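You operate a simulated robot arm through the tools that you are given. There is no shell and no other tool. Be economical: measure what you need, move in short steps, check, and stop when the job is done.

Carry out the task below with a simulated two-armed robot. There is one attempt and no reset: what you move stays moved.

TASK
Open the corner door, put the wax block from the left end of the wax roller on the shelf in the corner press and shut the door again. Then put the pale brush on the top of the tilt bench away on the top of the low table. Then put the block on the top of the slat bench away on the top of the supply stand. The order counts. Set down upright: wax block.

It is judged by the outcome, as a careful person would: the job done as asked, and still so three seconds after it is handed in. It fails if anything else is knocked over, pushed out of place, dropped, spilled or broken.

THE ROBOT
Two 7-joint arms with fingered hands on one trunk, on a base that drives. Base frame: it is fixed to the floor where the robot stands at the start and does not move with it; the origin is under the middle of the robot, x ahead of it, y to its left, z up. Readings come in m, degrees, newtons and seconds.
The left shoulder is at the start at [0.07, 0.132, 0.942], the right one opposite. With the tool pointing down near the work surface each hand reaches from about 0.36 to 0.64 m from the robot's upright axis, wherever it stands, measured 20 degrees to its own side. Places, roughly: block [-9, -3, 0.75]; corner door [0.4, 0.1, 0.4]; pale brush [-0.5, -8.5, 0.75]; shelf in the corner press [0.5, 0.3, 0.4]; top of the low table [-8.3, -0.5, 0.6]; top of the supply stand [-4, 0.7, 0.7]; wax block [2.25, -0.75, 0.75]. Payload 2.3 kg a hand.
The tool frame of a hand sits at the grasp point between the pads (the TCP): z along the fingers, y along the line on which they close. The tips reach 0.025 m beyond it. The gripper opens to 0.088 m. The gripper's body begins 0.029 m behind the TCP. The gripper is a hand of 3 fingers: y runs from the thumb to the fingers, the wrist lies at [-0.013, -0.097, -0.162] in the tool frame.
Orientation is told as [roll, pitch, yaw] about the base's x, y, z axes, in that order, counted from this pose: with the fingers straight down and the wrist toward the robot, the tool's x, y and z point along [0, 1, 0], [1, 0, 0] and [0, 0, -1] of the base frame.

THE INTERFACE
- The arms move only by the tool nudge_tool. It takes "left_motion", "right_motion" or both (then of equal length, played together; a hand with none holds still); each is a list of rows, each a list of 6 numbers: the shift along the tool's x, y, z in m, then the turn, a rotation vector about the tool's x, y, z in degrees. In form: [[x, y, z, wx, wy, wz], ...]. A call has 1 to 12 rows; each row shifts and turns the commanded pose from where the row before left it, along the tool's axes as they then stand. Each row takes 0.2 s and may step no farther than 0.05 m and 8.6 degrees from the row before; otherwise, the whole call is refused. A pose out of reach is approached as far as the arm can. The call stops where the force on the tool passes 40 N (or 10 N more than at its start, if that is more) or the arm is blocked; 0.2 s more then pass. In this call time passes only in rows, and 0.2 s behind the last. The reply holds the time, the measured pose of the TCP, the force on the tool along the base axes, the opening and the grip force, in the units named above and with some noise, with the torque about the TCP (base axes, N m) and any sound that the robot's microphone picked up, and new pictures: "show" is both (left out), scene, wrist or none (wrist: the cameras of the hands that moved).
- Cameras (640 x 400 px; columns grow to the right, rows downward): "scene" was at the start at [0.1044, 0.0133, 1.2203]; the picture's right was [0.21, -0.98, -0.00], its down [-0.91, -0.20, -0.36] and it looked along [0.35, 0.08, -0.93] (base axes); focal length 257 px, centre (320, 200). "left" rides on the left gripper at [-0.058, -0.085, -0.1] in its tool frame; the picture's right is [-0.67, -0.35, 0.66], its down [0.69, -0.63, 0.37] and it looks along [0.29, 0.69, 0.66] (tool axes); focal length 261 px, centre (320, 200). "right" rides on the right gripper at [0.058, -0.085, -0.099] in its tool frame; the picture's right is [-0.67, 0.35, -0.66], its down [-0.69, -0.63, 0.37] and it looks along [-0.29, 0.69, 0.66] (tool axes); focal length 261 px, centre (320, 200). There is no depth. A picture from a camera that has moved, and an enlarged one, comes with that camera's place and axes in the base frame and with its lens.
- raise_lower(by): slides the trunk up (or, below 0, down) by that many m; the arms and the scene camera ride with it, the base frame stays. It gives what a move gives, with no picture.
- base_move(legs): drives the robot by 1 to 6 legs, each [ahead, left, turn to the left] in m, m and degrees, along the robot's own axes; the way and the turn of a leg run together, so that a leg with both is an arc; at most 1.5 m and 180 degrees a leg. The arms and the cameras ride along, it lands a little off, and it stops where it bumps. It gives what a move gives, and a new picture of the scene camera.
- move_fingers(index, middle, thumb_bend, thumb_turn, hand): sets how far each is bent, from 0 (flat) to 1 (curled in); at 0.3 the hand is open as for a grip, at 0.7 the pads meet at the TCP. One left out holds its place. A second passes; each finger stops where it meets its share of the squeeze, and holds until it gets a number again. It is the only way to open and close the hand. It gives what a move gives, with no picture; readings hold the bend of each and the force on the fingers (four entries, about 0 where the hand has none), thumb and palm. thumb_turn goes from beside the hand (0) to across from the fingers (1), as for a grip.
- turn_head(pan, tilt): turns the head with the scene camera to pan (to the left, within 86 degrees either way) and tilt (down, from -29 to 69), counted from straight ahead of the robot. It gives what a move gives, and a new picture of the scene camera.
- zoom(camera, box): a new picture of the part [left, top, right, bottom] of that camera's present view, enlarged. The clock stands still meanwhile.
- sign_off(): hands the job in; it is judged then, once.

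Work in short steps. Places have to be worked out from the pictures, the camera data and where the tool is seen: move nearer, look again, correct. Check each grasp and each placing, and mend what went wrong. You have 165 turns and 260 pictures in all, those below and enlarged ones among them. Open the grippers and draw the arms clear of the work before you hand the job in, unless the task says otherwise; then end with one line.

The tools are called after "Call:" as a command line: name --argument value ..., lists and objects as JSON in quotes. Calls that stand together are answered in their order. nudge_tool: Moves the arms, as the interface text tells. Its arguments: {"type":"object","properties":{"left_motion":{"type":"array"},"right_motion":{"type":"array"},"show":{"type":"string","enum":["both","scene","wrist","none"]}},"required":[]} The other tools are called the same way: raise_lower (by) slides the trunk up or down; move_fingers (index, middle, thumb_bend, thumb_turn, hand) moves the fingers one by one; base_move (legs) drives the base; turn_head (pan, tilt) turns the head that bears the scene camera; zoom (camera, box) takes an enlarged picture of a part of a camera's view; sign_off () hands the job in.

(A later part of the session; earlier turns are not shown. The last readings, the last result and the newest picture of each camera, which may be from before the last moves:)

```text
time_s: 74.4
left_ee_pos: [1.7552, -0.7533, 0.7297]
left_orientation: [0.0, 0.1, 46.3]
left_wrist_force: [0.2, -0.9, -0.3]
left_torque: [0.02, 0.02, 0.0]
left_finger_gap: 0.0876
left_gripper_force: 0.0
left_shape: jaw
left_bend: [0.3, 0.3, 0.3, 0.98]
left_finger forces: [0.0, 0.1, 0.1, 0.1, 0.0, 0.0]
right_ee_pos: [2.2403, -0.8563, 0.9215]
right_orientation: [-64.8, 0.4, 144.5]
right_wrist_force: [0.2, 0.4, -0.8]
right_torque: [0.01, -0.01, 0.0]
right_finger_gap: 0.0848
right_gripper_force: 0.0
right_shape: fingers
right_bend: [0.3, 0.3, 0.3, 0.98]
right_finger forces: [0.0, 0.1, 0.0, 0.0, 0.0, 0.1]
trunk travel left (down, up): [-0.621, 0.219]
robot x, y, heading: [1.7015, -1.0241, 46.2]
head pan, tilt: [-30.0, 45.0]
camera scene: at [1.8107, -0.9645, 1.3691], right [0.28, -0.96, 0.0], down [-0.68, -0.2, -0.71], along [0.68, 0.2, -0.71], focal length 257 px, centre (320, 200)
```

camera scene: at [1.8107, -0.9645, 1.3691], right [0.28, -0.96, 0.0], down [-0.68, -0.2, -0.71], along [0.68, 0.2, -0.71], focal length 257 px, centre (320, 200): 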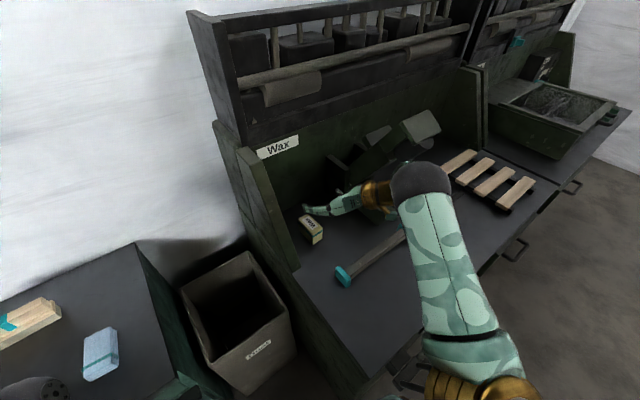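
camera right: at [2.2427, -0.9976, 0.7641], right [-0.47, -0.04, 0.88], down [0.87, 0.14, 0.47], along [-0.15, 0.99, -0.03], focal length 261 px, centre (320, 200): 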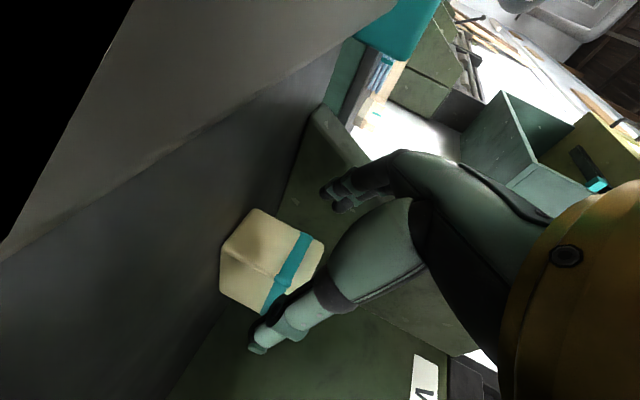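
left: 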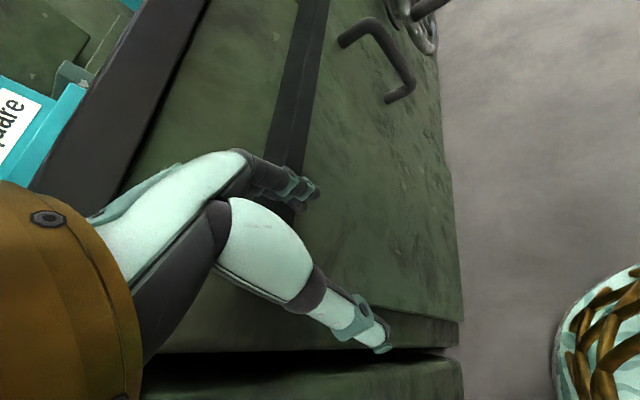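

Nothing was displaced; my wrist had come down on the roller, which runs under it. I tilt the hand 18° steeper so the wrist stays higher, and come down onto the block from above-front.

Call:
nudge_tool --right_motion '[[0, 0, 0, 0, 6, 0], [0, 0, 0, 0, 6, 0], [0, 0, 0, 0, 6, 0], [0.0203, 0, 0.0383, 0, 0, 0], [0.0203, 0, 0.0383, 0, 0, 0], [0.0203, 0, 0.0383, 0, 0, 0]]' --show "wrist"

Call:
zoom --camera "scene" --box '[280, 170, 440, 270]'

```text
time_s: 75.8
left_ee_pos: [1.7562, -0.7552, 0.7305]
left_orientation: [0.0, 0.1, 46.5]
left_wrist_force: [-0.2, -0.1, -1.1]
left_torque: [0.01, 0.04, 0.02]
left_finger_gap: 0.0875
left_gripper_force: 0.0
left_shape: jaw
left_bend: [0.3, 0.3, 0.3, 0.98]
left_finger forces: [0.0, 0.1, 0.0, 0.0, 0.1, 0.0]
right_ee_pos: [2.2635, -0.824, 0.7961]
right_orientation: [-46.7, 0.3, 144.3]
right_wrist_force: [-0.3, -0.7, -0.2]
right_torque: [-0.03, 0.01, -0.01]
right_finger_gap: 0.0849
right_gripper_force: 0.0
right_shape: fingers
right_bend: [0.3, 0.3, 0.3, 0.97]
right_finger forces: [0.0, 0.1, 0.0, 0.0, 0.0, 0.1]
trunk travel left (down, up): [-0.621, 0.219]
robot x, y, heading: [1.6984, -1.0265, 46.7]
head pan, tilt: [-30.0, 45.0]
camera right: at [2.2684, -0.9643, 0.8218], right [-0.3, 0.19, 0.94], down [0.94, 0.23, 0.25], along [-0.17, 0.95, -0.25], focal length 261 px, centre (320, 200)
```

right: 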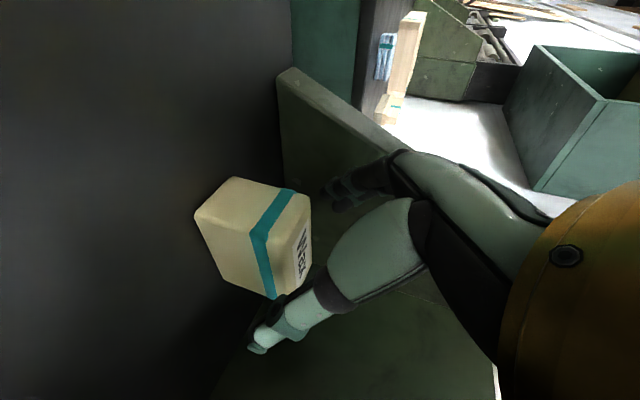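

```text
4.00 times, centred on (360, 220) of scene
camera zoom: at [1.8123, -0.9656, 1.3691], right [0.28, -0.96, 0.0], down [-0.68, -0.2, -0.71], along [0.68, 0.2, -0.71], focal length 1027 px, centre (160, 120)
```

zoom: 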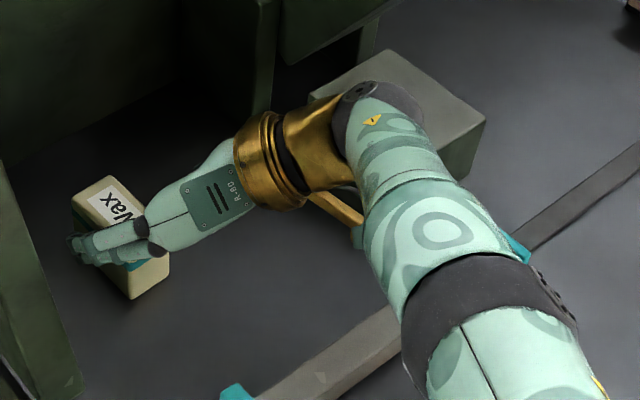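

Alignment matches the prediction. I descend the last 4 cm around the block.

Call:
nudge_tool --right_motion '[[0.0105, 0, 0.018, 0, 0, 0], [0.0105, 0, 0.018, 0, 0, 0]]' --show "wrist"

Call:
zoom --camera "scene" --box '[280, 170, 440, 270]'

```text
time_s: 76.4
left_ee_pos: [1.7565, -0.7545, 0.7305]
left_orientation: [-0.1, 0.1, 46.4]
left_wrist_force: [-0.5, -0.7, 0.6]
left_torque: [0.0, 0.02, -0.03]
left_finger_gap: 0.0876
left_gripper_force: 0.0
left_shape: jaw
left_bend: [0.3, 0.3, 0.3, 0.98]
left_finger forces: [0.0, 0.1, 0.0, 0.0, 0.0, 0.1]
right_ee_pos: [2.2513, -0.8187, 0.7745]
right_orientation: [-46.8, 0.4, 144.4]
right_wrist_force: [-1.2, -0.3, -0.2]
right_torque: [0.03, 0.01, -0.01]
right_finger_gap: 0.0848
right_gripper_force: 0.0
right_shape: fingers
right_bend: [0.3, 0.3, 0.3, 0.97]
right_finger forces: [0.1, 0.0, 0.1, 0.0, 0.0, 0.0]
right hand out of reach, approached as far as the arm can: row 1, 2
trunk travel left (down, up): [-0.621, 0.219]
robot x, y, heading: [1.6998, -1.0247, 46.1]
head pan, tilt: [-30.0, 45.0]
camera right: at [2.2561, -0.9582, 0.8003], right [-0.3, 0.19, 0.93], down [0.94, 0.23, 0.25], along [-0.17, 0.95, -0.25], focal length 261 px, centre (320, 200)
```

right: 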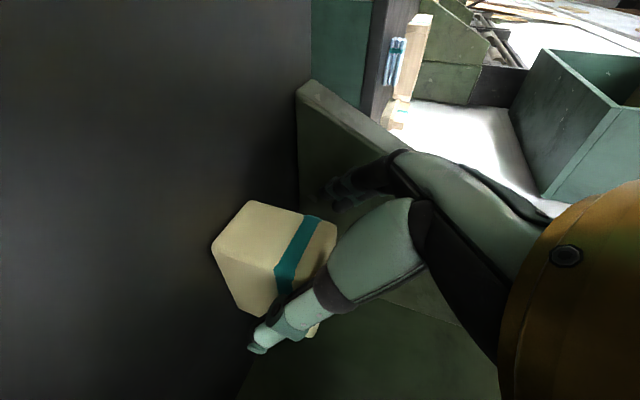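

```text
4.00 times, centred on (360, 220) of scene
camera zoom: at [1.8112, -0.9648, 1.3691], right [0.28, -0.96, 0.0], down [-0.68, -0.2, -0.71], along [0.68, 0.2, -0.71], focal length 1027 px, centre (160, 120)
```

zoom: 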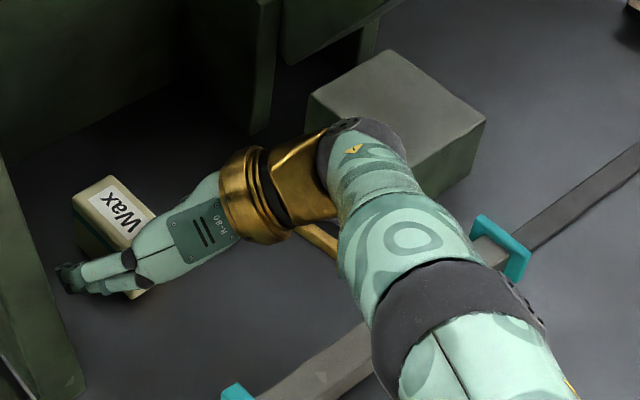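

The arm ran out of reach downward since the trunk is high. I lift the hand back above and then lower the trunk 7 cm instead.

Call:
nudge_tool --right_motion '[[-0.0105, 0, -0.018, 0, 0, 0], [-0.0105, 0, -0.018, 0, 0, 0], [-0.022, 0, -0.0205, 0, 0, 0]]' --show "none"

Call:
raise_lower --by -0.05

Call:
zoom --camera "right" --box '[0, 0, 640, 400]'

```text
time_s: 77.2
left_ee_pos: [1.7542, -0.7525, 0.7305]
left_orientation: [0.0, 0.0, 46.4]
left_wrist_force: [-0.6, 0.1, 0.1]
left_torque: [-0.02, 0.02, -0.01]
left_finger_gap: 0.0875
left_gripper_force: 0.2
left_shape: jaw
left_bend: [0.3, 0.3, 0.3, 0.98]
left_finger forces: [0.0, 0.0, 0.0, 0.0, 0.1, 0.0]
right_ee_pos: [2.2448, -0.8271, 0.8463]
right_orientation: [-46.8, 0.5, 144.4]
right_wrist_force: [-0.3, -0.8, 0.2]
right_torque: [0.0, 0.0, 0.01]
right_finger_gap: 0.0844
right_gripper_force: 0.0
right_shape: fingers
right_bend: [0.3, 0.3, 0.3, 0.97]
right_finger forces: [0.0, 0.0, 0.0, 0.0, 0.1, 0.0]
trunk travel left (down, up): [-0.621, 0.219]
robot x, y, heading: [1.696, -1.0222, 46.4]
head pan, tilt: [-30.0, 45.0]
```

```text
time_s: 78.1
left_ee_pos: [1.7554, -0.7539, 0.6784]
left_orientation: [0.0, -0.1, 46.3]
left_wrist_force: [0.6, -0.1, 0.2]
left_torque: [0.0, 0.02, 0.0]
left_finger_gap: 0.0873
left_gripper_force: 0.0
left_shape: jaw
left_bend: [0.3, 0.3, 0.3, 0.98]
left_finger forces: [0.1, 0.0, 0.0, 0.0, 0.0, 0.0]
right_ee_pos: [2.2445, -0.827, 0.7959]
right_orientation: [-46.8, 0.4, 144.5]
right_wrist_force: [-0.2, 0.1, 0.3]
right_torque: [0.01, 0.0, -0.02]
right_finger_gap: 0.0848
right_gripper_force: 0.0
right_shape: fingers
right_bend: [0.3, 0.3, 0.3, 0.97]
right_finger forces: [0.1, 0.0, 0.0, 0.0, 0.0, 0.1]
trunk travel left (down, up): [-0.571, 0.269]
robot x, y, heading: [1.6988, -1.0277, 46.3]
head pan, tilt: [-30.0, 45.0]
```

```text
1.00 times, centred on (320, 200) of right (not enlarged: the box is as wide or as high as the picture)
camera zoom: at [2.2498, -0.9663, 0.8226], right [-0.3, 0.19, 0.93], down [0.94, 0.23, 0.25], along [-0.17, 0.95, -0.25], focal length 261 px, centre (320, 200)
```

zoom: 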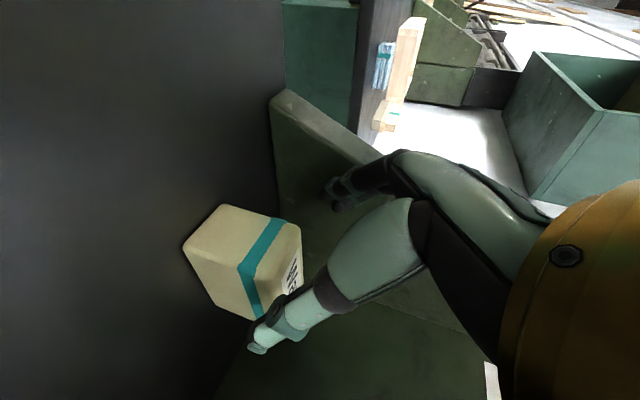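

I correct 1 cm to the right and descend again.

Call:
nudge_tool --right_motion '[[-0.0068, -0.0106, 0.0073, 0, 0, 0], [0.0081, 0, 0.0206, 0, 0, 0], [0.0081, 0, 0.0206, 0, 0, 0]]' --show "wrist"

Call:
zoom --camera "scene" --box '[260, 150, 420, 250]'

```text
time_s: 78.9
left_ee_pos: [1.7558, -0.7528, 0.6803]
left_orientation: [0.0, 0.0, 46.4]
left_wrist_force: [0.2, 0.5, 0.4]
left_torque: [0.02, 0.03, -0.03]
left_finger_gap: 0.0875
left_gripper_force: 0.1
left_shape: jaw
left_bend: [0.3, 0.3, 0.3, 0.98]
left_finger forces: [0.0, 0.0, 0.0, 0.0, 0.1, 0.0]
right_ee_pos: [2.2608, -0.8121, 0.7592]
right_orientation: [-46.7, 0.4, 144.4]
right_wrist_force: [0.5, 0.0, 0.0]
right_torque: [0.01, 0.01, -0.01]
right_finger_gap: 0.0846
right_gripper_force: 0.1
right_shape: fingers
right_bend: [0.3, 0.3, 0.3, 0.97]
right_finger forces: [0.1, 0.1, 0.0, 0.0, 0.0, 0.0]
right hand out of reach, approached as far as the arm can: row 3
trunk travel left (down, up): [-0.571, 0.269]
robot x, y, heading: [1.6997, -1.0227, 46.3]
head pan, tilt: [-30.0, 45.0]
camera right: at [2.2653, -0.951, 0.7846], right [-0.3, 0.19, 0.93], down [0.94, 0.23, 0.25], along [-0.17, 0.95, -0.25], focal length 261 px, centre (320, 200)
```

right: 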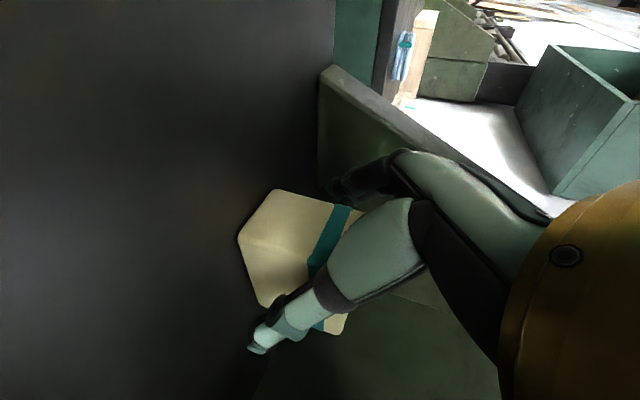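

```text
4.00 times, centred on (340, 200) of scene
camera zoom: at [1.8106, -0.9642, 1.3192], right [0.28, -0.96, 0.0], down [-0.68, -0.2, -0.71], along [0.68, 0.2, -0.71], focal length 1027 px, centre (240, 200)
```

zoom: 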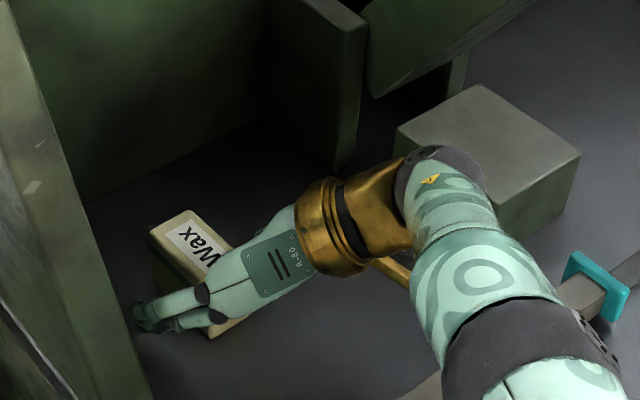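

The TCP is 2 cm short of the block's centre with tips reaching past it; good enough. I close the grip.

Call:
move_fingers --hand "right" --index 0.7 --middle 0.7 --thumb_bend 0.7

Call:
zoom --camera "right" --box '[160, 100, 480, 300]'

```text
time_s: 79.9
left_ee_pos: [1.7542, -0.7538, 0.6796]
left_orientation: [0.0, 0.0, 46.4]
left_wrist_force: [0.4, -0.6, -0.3]
left_torque: [0.0, -0.05, -0.02]
left_finger_gap: 0.0878
left_gripper_force: 0.0
left_shape: jaw
left_bend: [0.3, 0.3, 0.3, 0.98]
left_finger forces: [0.0, 0.0, 0.0, 0.0, 0.1, 0.0]
right_ee_pos: [2.2606, -0.8115, 0.7591]
right_orientation: [-46.7, 0.4, 144.4]
right_wrist_force: [-0.8, 0.3, 0.6]
right_torque: [0.02, -0.05, -0.01]
right_finger_gap: 0.0326
right_gripper_force: 15.3
right_shape: fingers
right_bend: [0.58, 0.61, 0.54, 0.96]
right_finger forces: [7.8, 7.5, 0.1, 0.0, 14.9, 0.1]
trunk travel left (down, up): [-0.571, 0.269]
robot x, y, heading: [1.6977, -1.0242, 46.5]
head pan, tilt: [-30.0, 45.0]
```

```text
2.00 times, centred on (320, 200) of right
camera zoom: at [2.2652, -0.9508, 0.7851], right [-0.3, 0.19, 0.93], down [0.94, 0.23, 0.25], along [-0.17, 0.95, -0.25], focal length 521 px, centre (320, 200)
```

zoom: 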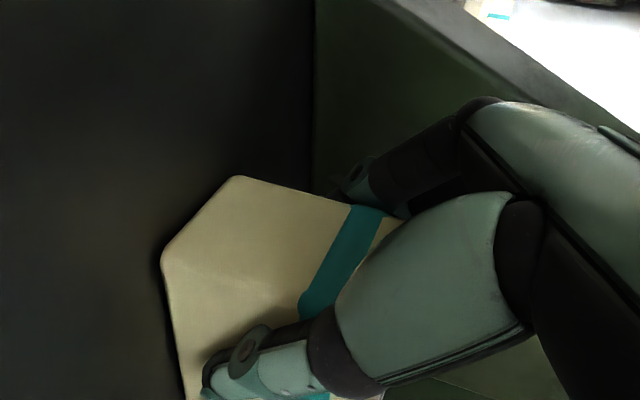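

Grip holds (15 N, gap 33 mm). I lift with the trunk by 7 cm and check.

Call:
raise_lower --by 0.1

Call:
turn_head --pan -15 --tilt 40

Call:
zoom --camera "right" --box '[0, 0, 640, 400]'

```text
time_s: 81.2
left_ee_pos: [1.7545, -0.7534, 0.7795]
left_orientation: [0.0, 0.1, 46.3]
left_wrist_force: [0.3, 0.6, -0.5]
left_torque: [-0.02, 0.01, 0.01]
left_finger_gap: 0.0874
left_gripper_force: 0.0
left_shape: jaw
left_bend: [0.3, 0.3, 0.3, 0.98]
left_finger forces: [0.0, 0.1, 0.1, 0.0, 0.0, 0.0]
right_ee_pos: [2.2621, -0.8119, 0.8579]
right_orientation: [-46.8, 0.4, 144.4]
right_wrist_force: [-0.2, 0.1, -1.2]
right_torque: [-0.02, 0.07, -0.01]
right_finger_gap: 0.0328
right_gripper_force: 15.0
right_shape: fingers
right_bend: [0.58, 0.61, 0.54, 0.95]
right_finger forces: [8.0, 6.7, 0.0, 0.1, 14.9, 0.1]
trunk travel left (down, up): [-0.671, 0.169]
robot x, y, heading: [1.6994, -1.0238, 46.6]
head pan, tilt: [-30.0, 45.0]
```

```text
time_s: 82.0
left_ee_pos: [1.7563, -0.7527, 0.7805]
left_orientation: [-0.1, 0.1, 46.4]
left_wrist_force: [-0.1, 0.2, -0.4]
left_torque: [0.01, -0.02, 0.0]
left_finger_gap: 0.0873
left_gripper_force: 0.0
left_shape: jaw
left_bend: [0.3, 0.3, 0.3, 0.98]
left_finger forces: [0.0, 0.0, 0.1, 0.0, 0.0, 0.0]
right_ee_pos: [2.2611, -0.8109, 0.8582]
right_orientation: [-46.8, 0.3, 144.5]
right_wrist_force: [0.0, 0.5, -1.6]
right_torque: [-0.03, 0.05, 0.02]
right_finger_gap: 0.0328
right_gripper_force: 15.2
right_shape: fingers
right_bend: [0.58, 0.61, 0.54, 0.95]
right_finger forces: [8.0, 6.7, 0.0, 0.0, 14.8, 0.0]
trunk travel left (down, up): [-0.671, 0.169]
robot x, y, heading: [1.6979, -1.0283, 46.8]
head pan, tilt: [-15.0, 40.0]
camera scene: at [1.8058, -0.9429, 1.4263], right [0.52, -0.85, 0.0], down [-0.55, -0.33, -0.77], along [0.65, 0.4, -0.64], focal length 257 px, centre (320, 200)
```

scene: 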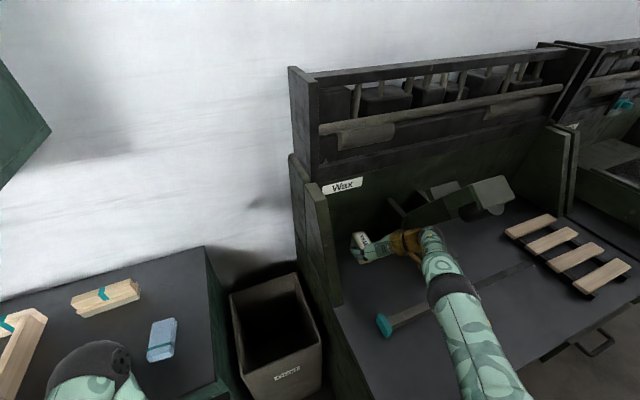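

```text
1.00 times, centred on (320, 200) of right (not enlarged: the box is as wide or as high as the picture)
camera zoom: at [2.2658, -0.9508, 0.8847], right [-0.3, 0.19, 0.93], down [0.94, 0.23, 0.25], along [-0.17, 0.95, -0.25], focal length 261 px, centre (320, 200)
```

zoom: 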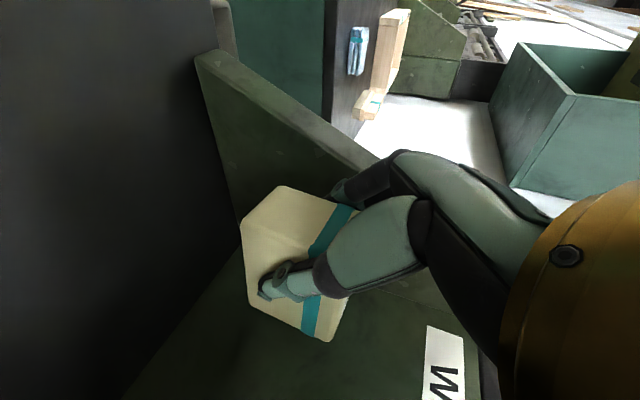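

The wax block is held upright. I back the base straight out 0.45 m.

Call:
base_move --legs '[[-0.45, 0, 6]]'

```text
time_s: 84.7
left_ee_pos: [1.4381, -1.0851, 0.7786]
left_orientation: [0.1, 0.1, 52.4]
left_wrist_force: [0.5, 0.0, -0.4]
left_torque: [0.0, 0.02, 0.01]
left_finger_gap: 0.0878
left_gripper_force: 0.1
left_shape: jaw
left_bend: [0.3, 0.3, 0.3, 0.98]
left_finger forces: [0.0, 0.0, 0.0, 0.0, 0.0, 0.0]
right_ee_pos: [1.9483, -1.0904, 0.8577]
right_orientation: [-46.7, 0.4, 150.4]
right_wrist_force: [0.2, 0.6, -2.0]
right_torque: [-0.02, 0.01, 0.03]
right_finger_gap: 0.0326
right_gripper_force: 14.3
right_shape: fingers
right_bend: [0.58, 0.61, 0.54, 0.95]
right_finger forces: [8.0, 6.8, 0.0, 0.0, 14.8, 0.0]
trunk travel left (down, up): [-0.671, 0.169]
robot x, y, heading: [1.4087, -1.3605, 52.7]
head pan, tilt: [-15.0, 40.0]
camera scene: at [1.5088, -1.2677, 1.4262], right [0.61, -0.79, 0.0], down [-0.51, -0.39, -0.77], along [0.61, 0.46, -0.64], focal length 257 px, centre (320, 200)
```

scene: 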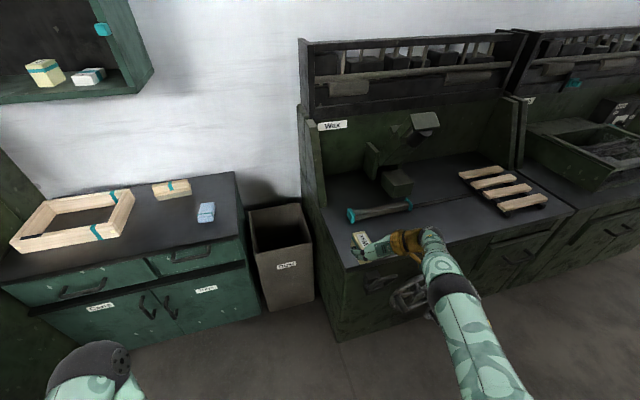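

I retract the hand toward me, then sidestep left back to the corner press.

Call:
nudge_tool --right_motion '[[0.0308, 0, -0.0328, 0, 0, 0], [0.0308, 0, -0.0328, 0, 0, 0], [0.0308, 0, -0.0328, 0, 0, 0], [0.0308, 0, -0.0328, 0, 0, 0]]' --show "none"

Call:
base_move --legs '[[-0.06, 1.35, 0]]'

Call:
turn_head --pan 15 --tilt 50

```text
time_s: 85.7
left_ee_pos: [1.4381, -1.0859, 0.7809]
left_orientation: [-0.1, -0.1, 52.5]
left_wrist_force: [0.0, 0.2, 0.2]
left_torque: [0.02, 0.03, 0.03]
left_finger_gap: 0.0878
left_gripper_force: 0.1
left_shape: jaw
left_bend: [0.3, 0.3, 0.3, 0.98]
left_finger forces: [0.0, 0.0, 0.0, 0.1, 0.0, 0.1]
right_ee_pos: [1.8602, -1.2455, 0.8579]
right_orientation: [-46.9, 0.4, 150.5]
right_wrist_force: [0.0, 0.0, -1.0]
right_torque: [-0.01, 0.0, -0.03]
right_finger_gap: 0.0324
right_gripper_force: 14.3
right_shape: fingers
right_bend: [0.58, 0.62, 0.54, 0.95]
right_finger forces: [7.9, 6.5, 0.0, 0.1, 14.4, 0.0]
trunk travel left (down, up): [-0.671, 0.169]
robot x, y, heading: [1.4101, -1.3607, 52.4]
head pan, tilt: [-15.0, 40.0]
```

```text
time_s: 92.3
left_ee_pos: [0.3713, -0.3249, 0.7802]
left_orientation: [0.0, -0.1, 51.7]
left_wrist_force: [-0.3, 0.9, -0.2]
left_torque: [-0.01, -0.01, 0.03]
left_finger_gap: 0.0881
left_gripper_force: 0.0
left_shape: jaw
left_bend: [0.3, 0.3, 0.3, 0.98]
left_finger forces: [0.0, 0.1, 0.0, 0.1, 0.1, 0.0]
right_ee_pos: [0.7925, -0.4906, 0.8583]
right_orientation: [-46.7, 0.4, 149.7]
right_wrist_force: [0.6, 0.6, -0.7]
right_torque: [-0.02, 0.01, -0.02]
right_finger_gap: 0.0325
right_gripper_force: 14.7
right_shape: fingers
right_bend: [0.58, 0.62, 0.54, 0.95]
right_finger forces: [7.8, 6.4, 0.0, 0.0, 14.4, 0.1]
trunk travel left (down, up): [-0.671, 0.169]
robot x, y, heading: [0.3364, -0.5997, 51.7]
head pan, tilt: [-15.0, 40.0]
camera scene: at [0.4389, -0.51, 1.4263], right [0.6, -0.8, 0.0], down [-0.52, -0.38, -0.77], along [0.61, 0.46, -0.64], focal length 257 px, centre (320, 200)
```

scene: 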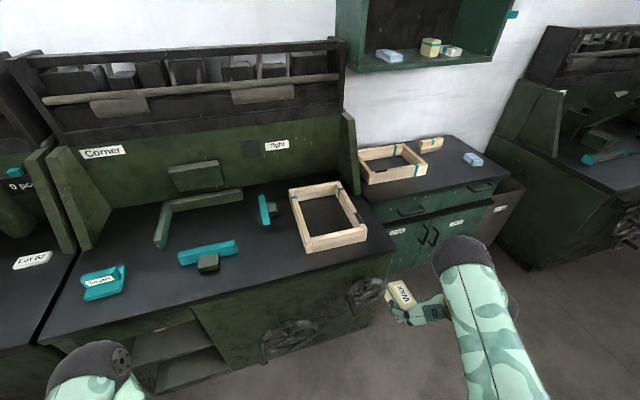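

```text
time_s: 93.2
left_ee_pos: [0.372, -0.3248, 0.7798]
left_orientation: [-0.1, 0.0, 51.7]
left_wrist_force: [0.6, -0.5, -0.7]
left_torque: [-0.02, 0.02, -0.06]
left_finger_gap: 0.0876
left_gripper_force: 0.1
left_shape: jaw
left_bend: [0.3, 0.3, 0.3, 0.98]
left_finger forces: [0.0, 0.1, 0.1, 0.0, 0.0, 0.0]
right_ee_pos: [0.7922, -0.4911, 0.8579]
right_orientation: [-46.8, 0.5, 149.7]
right_wrist_force: [1.2, 0.0, -1.5]
right_torque: [-0.01, 0.02, 0.0]
right_finger_gap: 0.0327
right_gripper_force: 13.9
right_shape: fingers
right_bend: [0.58, 0.62, 0.54, 0.95]
right_finger forces: [7.9, 6.5, 0.0, 0.1, 14.4, 0.0]
trunk travel left (down, up): [-0.671, 0.169]
robot x, y, heading: [0.3414, -0.6032, 51.6]
head pan, tilt: [15.0, 50.0]
camera scene: at [0.4011, -0.4899, 1.4122], right [0.92, -0.4, 0.0], down [-0.3, -0.7, -0.64], along [0.26, 0.59, -0.77], focal length 257 px, centre (320, 200)
```

scene: 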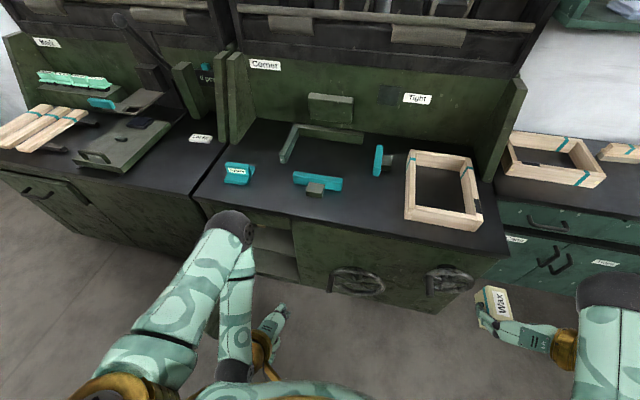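

I lower the trunk 0.48 m, and raise the hand 8 cm relative to it so the block is at shelf-clearing height.

Call:
raise_lower --by -0.48

Call:
nudge_tool --right_motion '[[-0.0292, 0, -0.0274, 2.5, 0, 2.3], [-0.0292, 0, -0.0274, 2.5, 0, 2.3]]' --show "none"

Call:
turn_head --pan 30 --tilt 25

```text
refused: -0.48 is not a number from -0.4 to 0.4
```

```text
time_s: 93.8
left_ee_pos: [0.3705, -0.3242, 0.78]
left_orientation: [-0.1, -0.2, 51.7]
left_wrist_force: [-0.6, -0.8, 1.2]
left_torque: [-0.01, 0.02, -0.02]
left_finger_gap: 0.0876
left_gripper_force: 0.1
left_shape: jaw
left_bend: [0.3, 0.3, 0.3, 0.98]
left_finger forces: [0.0, 0.0, 0.0, 0.0, 0.0, 0.0]
right_ee_pos: [0.7878, -0.4918, 0.9368]
right_orientation: [-46.9, 0.5, 142.8]
right_wrist_force: [0.1, -0.3, -0.8]
right_torque: [-0.03, 0.0, 0.01]
right_finger_gap: 0.0326
right_gripper_force: 14.2
right_shape: fingers
right_bend: [0.58, 0.62, 0.54, 0.95]
right_finger forces: [7.9, 6.5, 0.1, 0.1, 14.4, 0.1]
trunk travel left (down, up): [-0.671, 0.169]
robot x, y, heading: [0.3358, -0.6026, 51.5]
head pan, tilt: [15.0, 50.0]
```

```text
time_s: 94.7
left_ee_pos: [0.371, -0.325, 0.7796]
left_orientation: [0.1, 0.0, 51.8]
left_wrist_force: [0.1, -0.6, -1.1]
left_torque: [0.01, 0.01, 0.0]
left_finger_gap: 0.0878
left_gripper_force: 0.1
left_shape: jaw
left_bend: [0.3, 0.3, 0.3, 0.98]
left_finger forces: [0.0, 0.0, 0.1, 0.1, 0.0, 0.1]
right_ee_pos: [0.7897, -0.4922, 0.9361]
right_orientation: [-46.8, 0.5, 142.9]
right_wrist_force: [-0.6, -0.6, -1.8]
right_torque: [-0.04, 0.03, 0.01]
right_finger_gap: 0.0326
right_gripper_force: 14.9
right_shape: fingers
right_bend: [0.58, 0.62, 0.54, 0.95]
right_finger forces: [7.9, 6.5, 0.0, 0.0, 14.3, 0.2]
trunk travel left (down, up): [-0.671, 0.169]
robot x, y, heading: [0.3351, -0.5987, 51.5]
head pan, tilt: [30.0, 25.0]
camera scene: at [0.384, -0.4694, 1.4496], right [0.99, -0.15, 0.0], down [-0.06, -0.42, -0.91], along [0.13, 0.9, -0.42], focal length 257 px, centre (320, 200)
```

scene: 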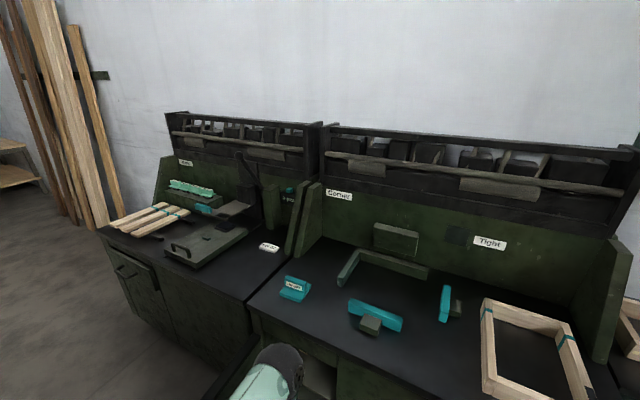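

Call:
raise_lower --by -0.4

Call:
raise_lower --by -0.08

Call:
turn_head --pan 15 --tilt 35

```text
time_s: 98.5
left_ee_pos: [0.3717, -0.3249, 0.3797]
left_orientation: [0.0, 0.0, 51.7]
left_wrist_force: [0.7, 0.3, -0.1]
left_torque: [0.01, 0.02, -0.02]
left_finger_gap: 0.0875
left_gripper_force: 0.0
left_shape: jaw
left_bend: [0.3, 0.3, 0.3, 0.98]
left_finger forces: [0.1, 0.0, 0.1, 0.0, 0.0, 0.1]
right_ee_pos: [0.7882, -0.4914, 0.5371]
right_orientation: [-46.7, 0.5, 142.9]
right_wrist_force: [0.2, -0.1, -1.8]
right_torque: [0.0, 0.02, 0.0]
right_finger_gap: 0.0327
right_gripper_force: 14.5
right_shape: fingers
right_bend: [0.58, 0.62, 0.54, 0.95]
right_finger forces: [7.9, 6.5, 0.0, 0.0, 14.5, 0.0]
trunk travel left (down, up): [-0.271, 0.569]
robot x, y, heading: [0.3368, -0.6009, 51.8]
head pan, tilt: [30.0, 25.0]
```

```text
time_s: 99.7
left_ee_pos: [0.3722, -0.3248, 0.2999]
left_orientation: [0.0, 0.1, 51.8]
left_wrist_force: [0.6, 0.7, -0.1]
left_torque: [0.01, -0.03, -0.03]
left_finger_gap: 0.0878
left_gripper_force: 0.0
left_shape: jaw
left_bend: [0.3, 0.3, 0.3, 0.98]
left_finger forces: [0.0, 0.1, 0.0, 0.0, 0.0, 0.1]
right_ee_pos: [0.7881, -0.4917, 0.456]
right_orientation: [-46.9, 0.6, 142.9]
right_wrist_force: [0.3, -0.6, -1.3]
right_torque: [-0.05, 0.05, -0.01]
right_finger_gap: 0.0327
right_gripper_force: 14.6
right_shape: fingers
right_bend: [0.58, 0.62, 0.54, 0.95]
right_finger forces: [7.9, 6.4, 0.0, 0.0, 14.4, 0.0]
trunk travel left (down, up): [-0.191, 0.649]
robot x, y, heading: [0.3384, -0.6054, 51.5]
head pan, tilt: [30.0, 25.0]
```

```text
time_s: 100.5
left_ee_pos: [0.3728, -0.3262, 0.2991]
left_orientation: [0.0, 0.0, 51.6]
left_wrist_force: [0.7, -0.1, -0.5]
left_torque: [0.02, 0.01, 0.01]
left_finger_gap: 0.0878
left_gripper_force: 0.0
left_shape: jaw
left_bend: [0.3, 0.3, 0.3, 0.98]
left_finger forces: [0.0, 0.0, 0.0, 0.0, 0.0, 0.0]
right_ee_pos: [0.788, -0.4909, 0.4572]
right_orientation: [-46.9, 0.5, 142.9]
right_wrist_force: [-0.5, -0.2, -1.9]
right_torque: [-0.01, 0.0, 0.02]
right_finger_gap: 0.0324
right_gripper_force: 14.3
right_shape: fingers
right_bend: [0.58, 0.62, 0.54, 0.95]
right_finger forces: [8.0, 6.4, 0.1, 0.0, 14.4, 0.0]
trunk travel left (down, up): [-0.191, 0.649]
robot x, y, heading: [0.339, -0.6008, 51.7]
head pan, tilt: [15.0, 35.0]
camera scene: at [0.405, -0.4797, 0.954], right [0.92, -0.4, 0.0], down [-0.23, -0.53, -0.82], along [0.32, 0.75, -0.57], focal length 257 px, centre (320, 200)
```

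scene: 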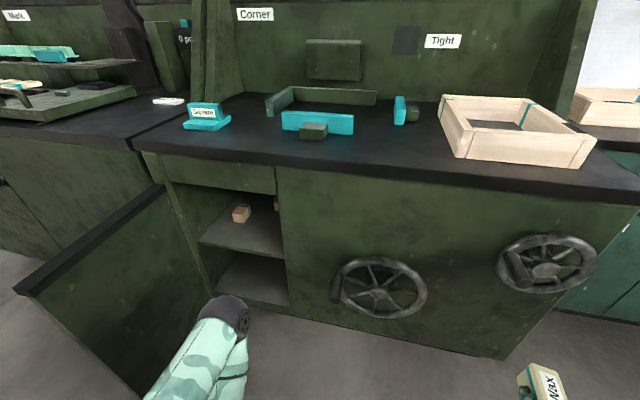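

Shelf z≈0.387 and opening right wall u≈0.387 confirmed; the door is well open. I swing the right hand with the block leftward to lie in front of my body first.

Call:
nudge_tool --right_motion '[[0, 0.045, 0, 0, 0, 0], [0, 0.045, 0, 0, 0, 0], [0, 0.045, 0, 0, 0, 0], [0, 0.045, 0, 0, 0, 0], [0, 0.045, 0, 0, 0, 0], [0, 0.045, 0, 0, 0, 0], [0, 0.045, 0, 0, 0, 0], [0, 0.045, 0, 0, 0, 0]]' --show "scene"

```text
time_s: 102.3
left_ee_pos: [0.3715, -0.3264, 0.2996]
left_orientation: [0.0, -0.1, 51.8]
left_wrist_force: [0.7, -0.5, 1.3]
left_torque: [-0.01, 0.01, -0.03]
left_finger_gap: 0.0876
left_gripper_force: 0.0
left_shape: jaw
left_bend: [0.3, 0.3, 0.3, 0.98]
left_finger forces: [0.1, 0.0, 0.0, 0.0, 0.1, 0.0]
right_ee_pos: [0.506, -0.2716, 0.4485]
right_orientation: [-45.9, -0.2, 141.6]
right_wrist_force: [-0.5, 1.5, -0.7]
right_torque: [-0.04, 0.0, 0.0]
right_finger_gap: 0.0326
right_gripper_force: 14.5
right_shape: fingers
right_bend: [0.58, 0.62, 0.54, 0.95]
right_finger forces: [7.9, 6.2, 0.0, 0.0, 14.2, 0.0]
trunk travel left (down, up): [-0.191, 0.649]
robot x, y, heading: [0.3409, -0.6024, 51.7]
head pan, tilt: [15.0, 35.0]
camera scene: at [0.4047, -0.4794, 0.9539], right [0.92, -0.4, 0.0], down [-0.23, -0.53, -0.82], along [0.32, 0.75, -0.57], focal length 257 px, centre (320, 200)
```

scene: 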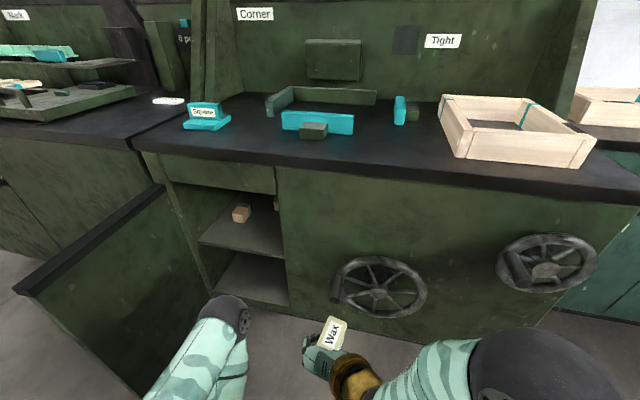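

I sidestep left and slightly ahead, carrying the block in front of the opening.

Call:
base_move --legs '[[0.08, 0.265, 1.2]]'

```text
time_s: 104.2
left_ee_pos: [0.2086, -0.1054, 0.2996]
left_orientation: [0.0, 0.0, 53.0]
left_wrist_force: [-0.2, 0.5, 0.4]
left_torque: [-0.01, -0.01, 0.02]
left_finger_gap: 0.0874
left_gripper_force: 0.0
left_shape: jaw
left_bend: [0.3, 0.3, 0.3, 0.98]
left_finger forces: [0.1, 0.0, 0.1, 0.0, 0.0, 0.0]
right_ee_pos: [0.3426, -0.045, 0.4547]
right_orientation: [-46.4, -1.0, 143.0]
right_wrist_force: [-0.8, 0.2, -2.5]
right_torque: [-0.03, 0.02, -0.03]
right_finger_gap: 0.0325
right_gripper_force: 14.1
right_shape: fingers
right_bend: [0.58, 0.62, 0.54, 0.95]
right_finger forces: [7.8, 6.4, 0.0, 0.1, 14.3, 0.0]
trunk travel left (down, up): [-0.191, 0.649]
robot x, y, heading: [0.1856, -0.3797, 53.0]
head pan, tilt: [15.0, 35.0]
camera scene: at [0.2462, -0.2584, 0.9539], right [0.93, -0.38, 0.0], down [-0.22, -0.53, -0.82], along [0.31, 0.76, -0.57], focal length 257 px, centre (320, 200)
```

scene: 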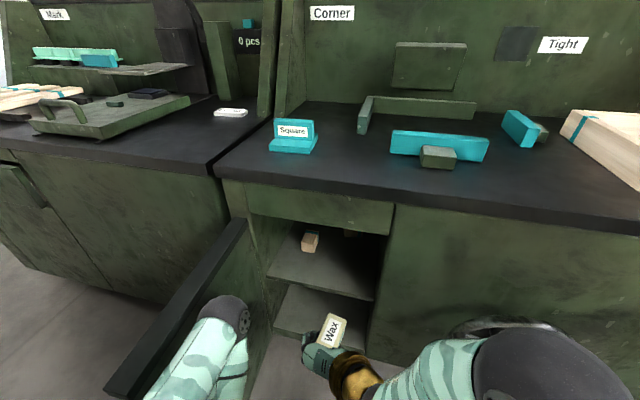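

The block is lined up with the opening (TCP u 0.30, v 0.17). I move it forward 16 cm at level height and look.

Call:
nudge_tool --right_motion '[[-0.0303, 0.004, 0.0277, 0, 0, 0], [-0.0303, 0.004, 0.0277, 0, 0, 0], [-0.0283, 0.004, 0.0297, 0, 0, 0], [-0.0283, 0.004, 0.0297, 0, 0, 0]]' --show "both"

Call:
zoom --camera "scene" --box '[250, 190, 410, 290]'

```text
time_s: 105.2
left_ee_pos: [0.2096, -0.1053, 0.2993]
left_orientation: [0.0, 0.0, 53.0]
left_wrist_force: [-0.8, 0.6, -0.3]
left_torque: [0.0, 0.02, -0.01]
left_finger_gap: 0.0876
left_gripper_force: 0.0
left_shape: jaw
left_bend: [0.3, 0.3, 0.3, 0.98]
left_finger forces: [0.1, 0.0, 0.1, 0.0, 0.0, 0.0]
right_ee_pos: [0.4289, 0.0967, 0.4626]
right_orientation: [-46.4, -0.9, 142.9]
right_wrist_force: [0.1, -0.5, -1.1]
right_torque: [-0.01, 0.02, 0.02]
right_finger_gap: 0.0323
right_gripper_force: 13.8
right_shape: fingers
right_bend: [0.58, 0.62, 0.54, 0.95]
right_finger forces: [7.7, 6.0, 0.0, 0.0, 14.0, 0.0]
trunk travel left (down, up): [-0.191, 0.649]
robot x, y, heading: [0.186, -0.3812, 53.1]
head pan, tilt: [15.0, 35.0]
camera scene: at [0.2466, -0.2582, 0.9539], right [0.93, -0.38, 0.0], down [-0.22, -0.53, -0.82], along [0.31, 0.76, -0.57], focal length 257 px, centre (320, 200)
camera right: at [0.4297, -0.0434, 0.4874], right [-0.27, 0.19, 0.94], down [0.95, 0.21, 0.23], along [-0.15, 0.96, -0.24], focal length 261 px, centre (320, 200)
```

scene: 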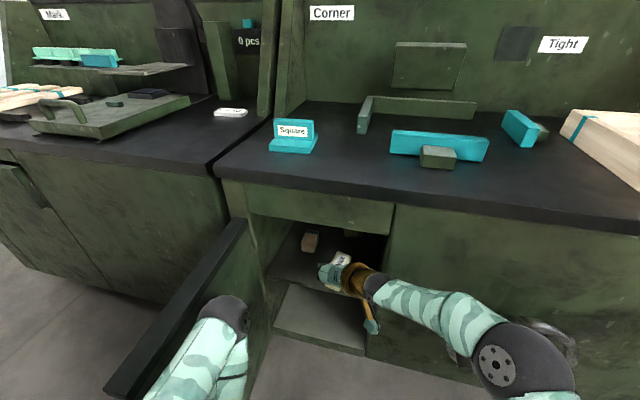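
right: 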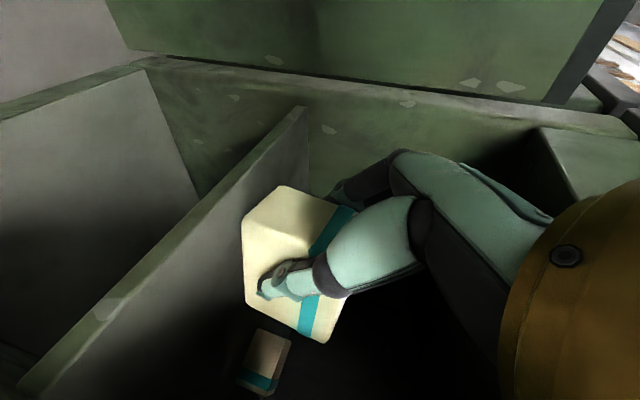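

```text
4.00 times, centred on (330, 240) of scene
camera zoom: at [0.2466, -0.2582, 0.9539], right [0.93, -0.38, 0.0], down [-0.22, -0.53, -0.82], along [0.31, 0.76, -0.57], focal length 1027 px, centre (280, 40)
```

zoom: 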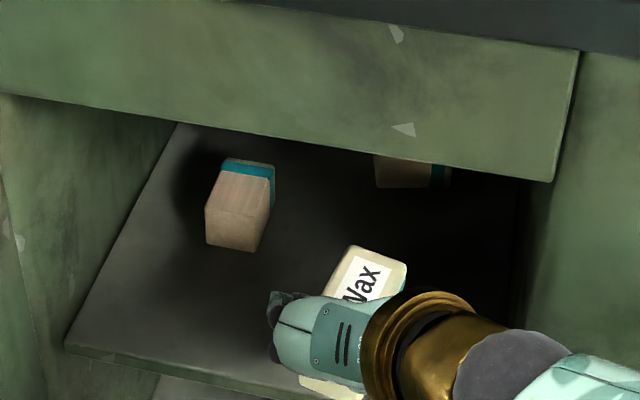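

Clear of the other blocks. I advance 4.5 cm more and lower 2.5 cm.

Call:
nudge_tool --right_motion '[[-0.031, 0, 0.0326, 0, 0, 0], [0.0109, 0, 0.0104, 0, 0, 0], [0.0072, 0, 0.0069, 0, 0, 0]]' --show "wrist"

```text
time_s: 106.0
left_ee_pos: [0.2083, -0.1047, 0.2995]
left_orientation: [0.0, 0.1, 53.0]
left_wrist_force: [-0.5, -0.4, 0.6]
left_torque: [0.03, -0.01, 0.02]
left_finger_gap: 0.0878
left_gripper_force: 0.1
left_shape: jaw
left_bend: [0.3, 0.3, 0.3, 0.98]
left_finger forces: [0.1, 0.1, 0.0, 0.0, 0.0, 0.1]
right_ee_pos: [0.4571, 0.1326, 0.4377]
right_orientation: [-46.6, -1.0, 142.8]
right_wrist_force: [-0.4, 0.1, -1.7]
right_torque: [-0.03, 0.01, 0.01]
right_finger_gap: 0.0316
right_gripper_force: 13.8
right_shape: fingers
right_bend: [0.58, 0.63, 0.55, 0.95]
right_finger forces: [7.6, 5.9, 0.0, 0.1, 13.5, 0.0]
trunk travel left (down, up): [-0.191, 0.649]
robot x, y, heading: [0.1837, -0.3827, 52.6]
head pan, tilt: [15.0, 35.0]
camera right: at [0.4591, -0.0077, 0.4622], right [-0.27, 0.19, 0.94], down [0.95, 0.21, 0.23], along [-0.15, 0.96, -0.24], focal length 261 px, centre (320, 200)
```

right: 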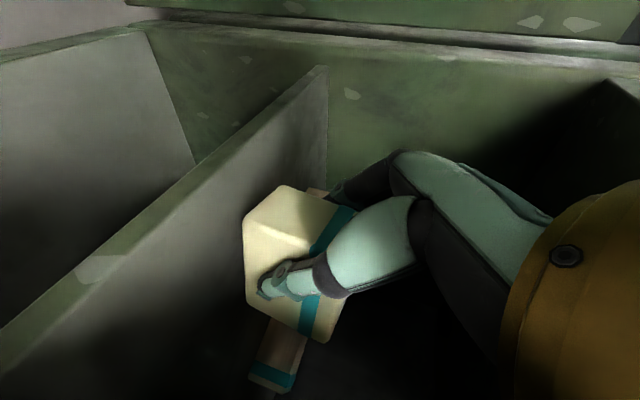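

Now lowering in small steps until the block meets the shelf.

Call:
nudge_tool --right_motion '[[0.0036, 0, 0.0035, 0, 0, 0], [0.0022, 0, 0.0021, 0, 0, 0]]' --show "none"

Call:
nudge_tool --right_motion '[[0.0022, 0, 0.0021, 0, 0, 0]]' --show "none"

Call:
nudge_tool --right_motion '[[0.0022, 0, 0.0021, 0, 0, 0]]' --show "wrist"

```text
time_s: 106.6
left_ee_pos: [0.2088, -0.1054, 0.3006]
left_orientation: [0.0, 0.0, 53.0]
left_wrist_force: [-0.5, 0.0, -0.1]
left_torque: [-0.01, -0.03, -0.01]
left_finger_gap: 0.0879
left_gripper_force: 0.1
left_shape: jaw
left_bend: [0.3, 0.3, 0.3, 0.98]
left_finger forces: [0.0, 0.0, 0.0, 0.0, 0.0, 0.0]
right_ee_pos: [0.4569, 0.1319, 0.4294]
right_orientation: [-46.5, -0.9, 143.0]
right_wrist_force: [1.1, -0.9, -1.5]
right_torque: [-0.05, 0.02, 0.01]
right_finger_gap: 0.0316
right_gripper_force: 13.4
right_shape: fingers
right_bend: [0.58, 0.63, 0.55, 0.95]
right_finger forces: [7.7, 5.9, 0.0, 0.0, 13.5, 0.1]
trunk travel left (down, up): [-0.191, 0.649]
robot x, y, heading: [0.1813, -0.3814, 53.1]
head pan, tilt: [15.0, 35.0]
```

```text
time_s: 107.0
left_ee_pos: [0.2098, -0.1052, 0.2986]
left_orientation: [0.0, 0.0, 53.0]
left_wrist_force: [0.3, 0.6, 0.2]
left_torque: [-0.02, 0.01, -0.03]
left_finger_gap: 0.0875
left_gripper_force: 0.1
left_shape: jaw
left_bend: [0.3, 0.3, 0.3, 0.98]
left_finger forces: [0.0, 0.0, 0.1, 0.1, 0.0, 0.1]
right_ee_pos: [0.4567, 0.1311, 0.4248]
right_orientation: [-46.6, -1.0, 142.9]
right_wrist_force: [-0.8, -0.3, -0.5]
right_torque: [-0.03, 0.02, 0.01]
right_finger_gap: 0.0319
right_gripper_force: 14.2
right_shape: fingers
right_bend: [0.58, 0.63, 0.55, 0.95]
right_finger forces: [7.6, 5.8, 0.0, 0.0, 13.5, 0.1]
trunk travel left (down, up): [-0.191, 0.649]
robot x, y, heading: [0.183, -0.3834, 52.9]
head pan, tilt: [15.0, 35.0]
```

```text
time_s: 107.4
left_ee_pos: [0.2097, -0.1048, 0.2998]
left_orientation: [-0.1, -0.1, 52.9]
left_wrist_force: [0.9, 0.3, -0.9]
left_torque: [0.01, 0.04, -0.01]
left_finger_gap: 0.0875
left_gripper_force: 0.0
left_shape: jaw
left_bend: [0.3, 0.3, 0.3, 0.98]
left_finger forces: [0.1, 0.1, 0.0, 0.0, 0.0, 0.0]
right_ee_pos: [0.4572, 0.13, 0.4221]
right_orientation: [-46.5, -1.0, 142.8]
right_wrist_force: [-0.3, 0.0, -1.4]
right_torque: [-0.03, 0.0, 0.04]
right_finger_gap: 0.0316
right_gripper_force: 13.1
right_shape: fingers
right_bend: [0.58, 0.63, 0.55, 0.95]
right_finger forces: [7.4, 5.8, 0.0, 0.1, 13.5, 0.0]
trunk travel left (down, up): [-0.191, 0.649]
robot x, y, heading: [0.1828, -0.3809, 52.9]
head pan, tilt: [15.0, 35.0]
camera right: at [0.4581, -0.0088, 0.4466], right [-0.27, 0.19, 0.94], down [0.95, 0.21, 0.23], along [-0.15, 0.96, -0.24], focal length 261 px, centre (320, 200)
```

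right: 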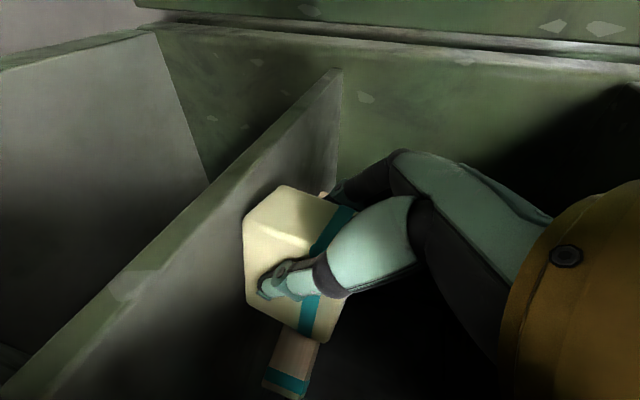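

No contact yet; I go on in 3 mm steps.

Call:
nudge_tool --right_motion '[[0.0022, 0, 0.0021, 0, 0, 0]]' --show "none"

Call:
nudge_tool --right_motion '[[0.0022, 0, 0.0021, 0, 0, 0]]' --show "none"

Call:
nudge_tool --right_motion '[[0.0022, 0, 0.0021, 0, 0, 0]]' --show "none"

Call:
zoom --camera "scene" --box '[250, 190, 410, 290]'

```text
time_s: 107.8
left_ee_pos: [0.2096, -0.1034, 0.2989]
left_orientation: [0.0, -0.2, 53.1]
left_wrist_force: [-0.3, -0.4, -0.2]
left_torque: [0.03, -0.05, 0.02]
left_finger_gap: 0.0876
left_gripper_force: 0.1
left_shape: jaw
left_bend: [0.3, 0.3, 0.3, 0.98]
left_finger forces: [0.0, 0.0, 0.1, 0.1, 0.0, 0.0]
right_ee_pos: [0.4556, 0.1306, 0.4185]
right_orientation: [-46.6, -1.0, 142.8]
right_wrist_force: [-0.9, 0.3, -1.2]
right_torque: [0.02, -0.02, 0.02]
right_finger_gap: 0.0313
right_gripper_force: 13.7
right_shape: fingers
right_bend: [0.58, 0.63, 0.55, 0.95]
right_finger forces: [7.5, 6.3, 0.1, 0.1, 13.7, 0.0]
trunk travel left (down, up): [-0.191, 0.649]
robot x, y, heading: [0.1842, -0.3801, 52.8]
head pan, tilt: [15.0, 35.0]
```

```text
time_s: 108.2
left_ee_pos: [0.2099, -0.1065, 0.2996]
left_orientation: [0.0, 0.0, 52.9]
left_wrist_force: [0.4, 0.9, -0.2]
left_torque: [0.0, 0.0, -0.02]
left_finger_gap: 0.0876
left_gripper_force: 0.0
left_shape: jaw
left_bend: [0.3, 0.3, 0.3, 0.98]
left_finger forces: [0.0, 0.0, 0.0, 0.1, 0.0, 0.0]
right_ee_pos: [0.4542, 0.1295, 0.4178]
right_orientation: [-46.4, -0.9, 142.9]
right_wrist_force: [0.4, -1.5, 0.0]
right_torque: [-0.04, -0.04, -0.07]
right_finger_gap: 0.0316
right_gripper_force: 14.2
right_shape: fingers
right_bend: [0.58, 0.63, 0.55, 0.95]
right_finger forces: [7.3, 6.3, 0.1, 0.0, 14.1, 0.0]
trunk travel left (down, up): [-0.191, 0.649]
robot x, y, heading: [0.1844, -0.3826, 52.5]
head pan, tilt: [15.0, 35.0]
```

```text
time_s: 108.6
left_ee_pos: [0.2084, -0.1058, 0.2995]
left_orientation: [-0.1, 0.0, 53.1]
left_wrist_force: [0.6, 0.1, 0.1]
left_torque: [-0.04, -0.02, -0.01]
left_finger_gap: 0.0875
left_gripper_force: 0.0
left_shape: jaw
left_bend: [0.3, 0.3, 0.3, 0.98]
left_finger forces: [0.0, 0.0, 0.0, 0.0, 0.1, 0.0]
right_ee_pos: [0.4542, 0.1301, 0.4151]
right_orientation: [-46.6, -1.0, 142.9]
right_wrist_force: [0.0, 0.4, 0.8]
right_torque: [0.03, -0.12, -0.05]
right_finger_gap: 0.0314
right_gripper_force: 14.8
right_shape: fingers
right_bend: [0.59, 0.63, 0.55, 0.95]
right_finger forces: [7.4, 6.8, 0.0, 0.1, 14.6, 0.0]
right hand out of reach, approached as far as the arm can: row 1
trunk travel left (down, up): [-0.191, 0.649]
robot x, y, heading: [0.1831, -0.3775, 52.8]
head pan, tilt: [15.0, 35.0]
```

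```text
4.00 times, centred on (330, 240) of scene
camera zoom: at [0.246, -0.259, 0.954], right [0.93, -0.38, 0.0], down [-0.22, -0.53, -0.82], along [0.31, 0.76, -0.57], focal length 1027 px, centre (280, 40)
```

zoom: 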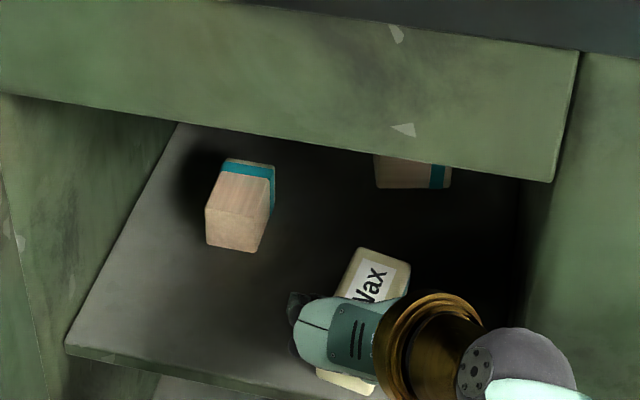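

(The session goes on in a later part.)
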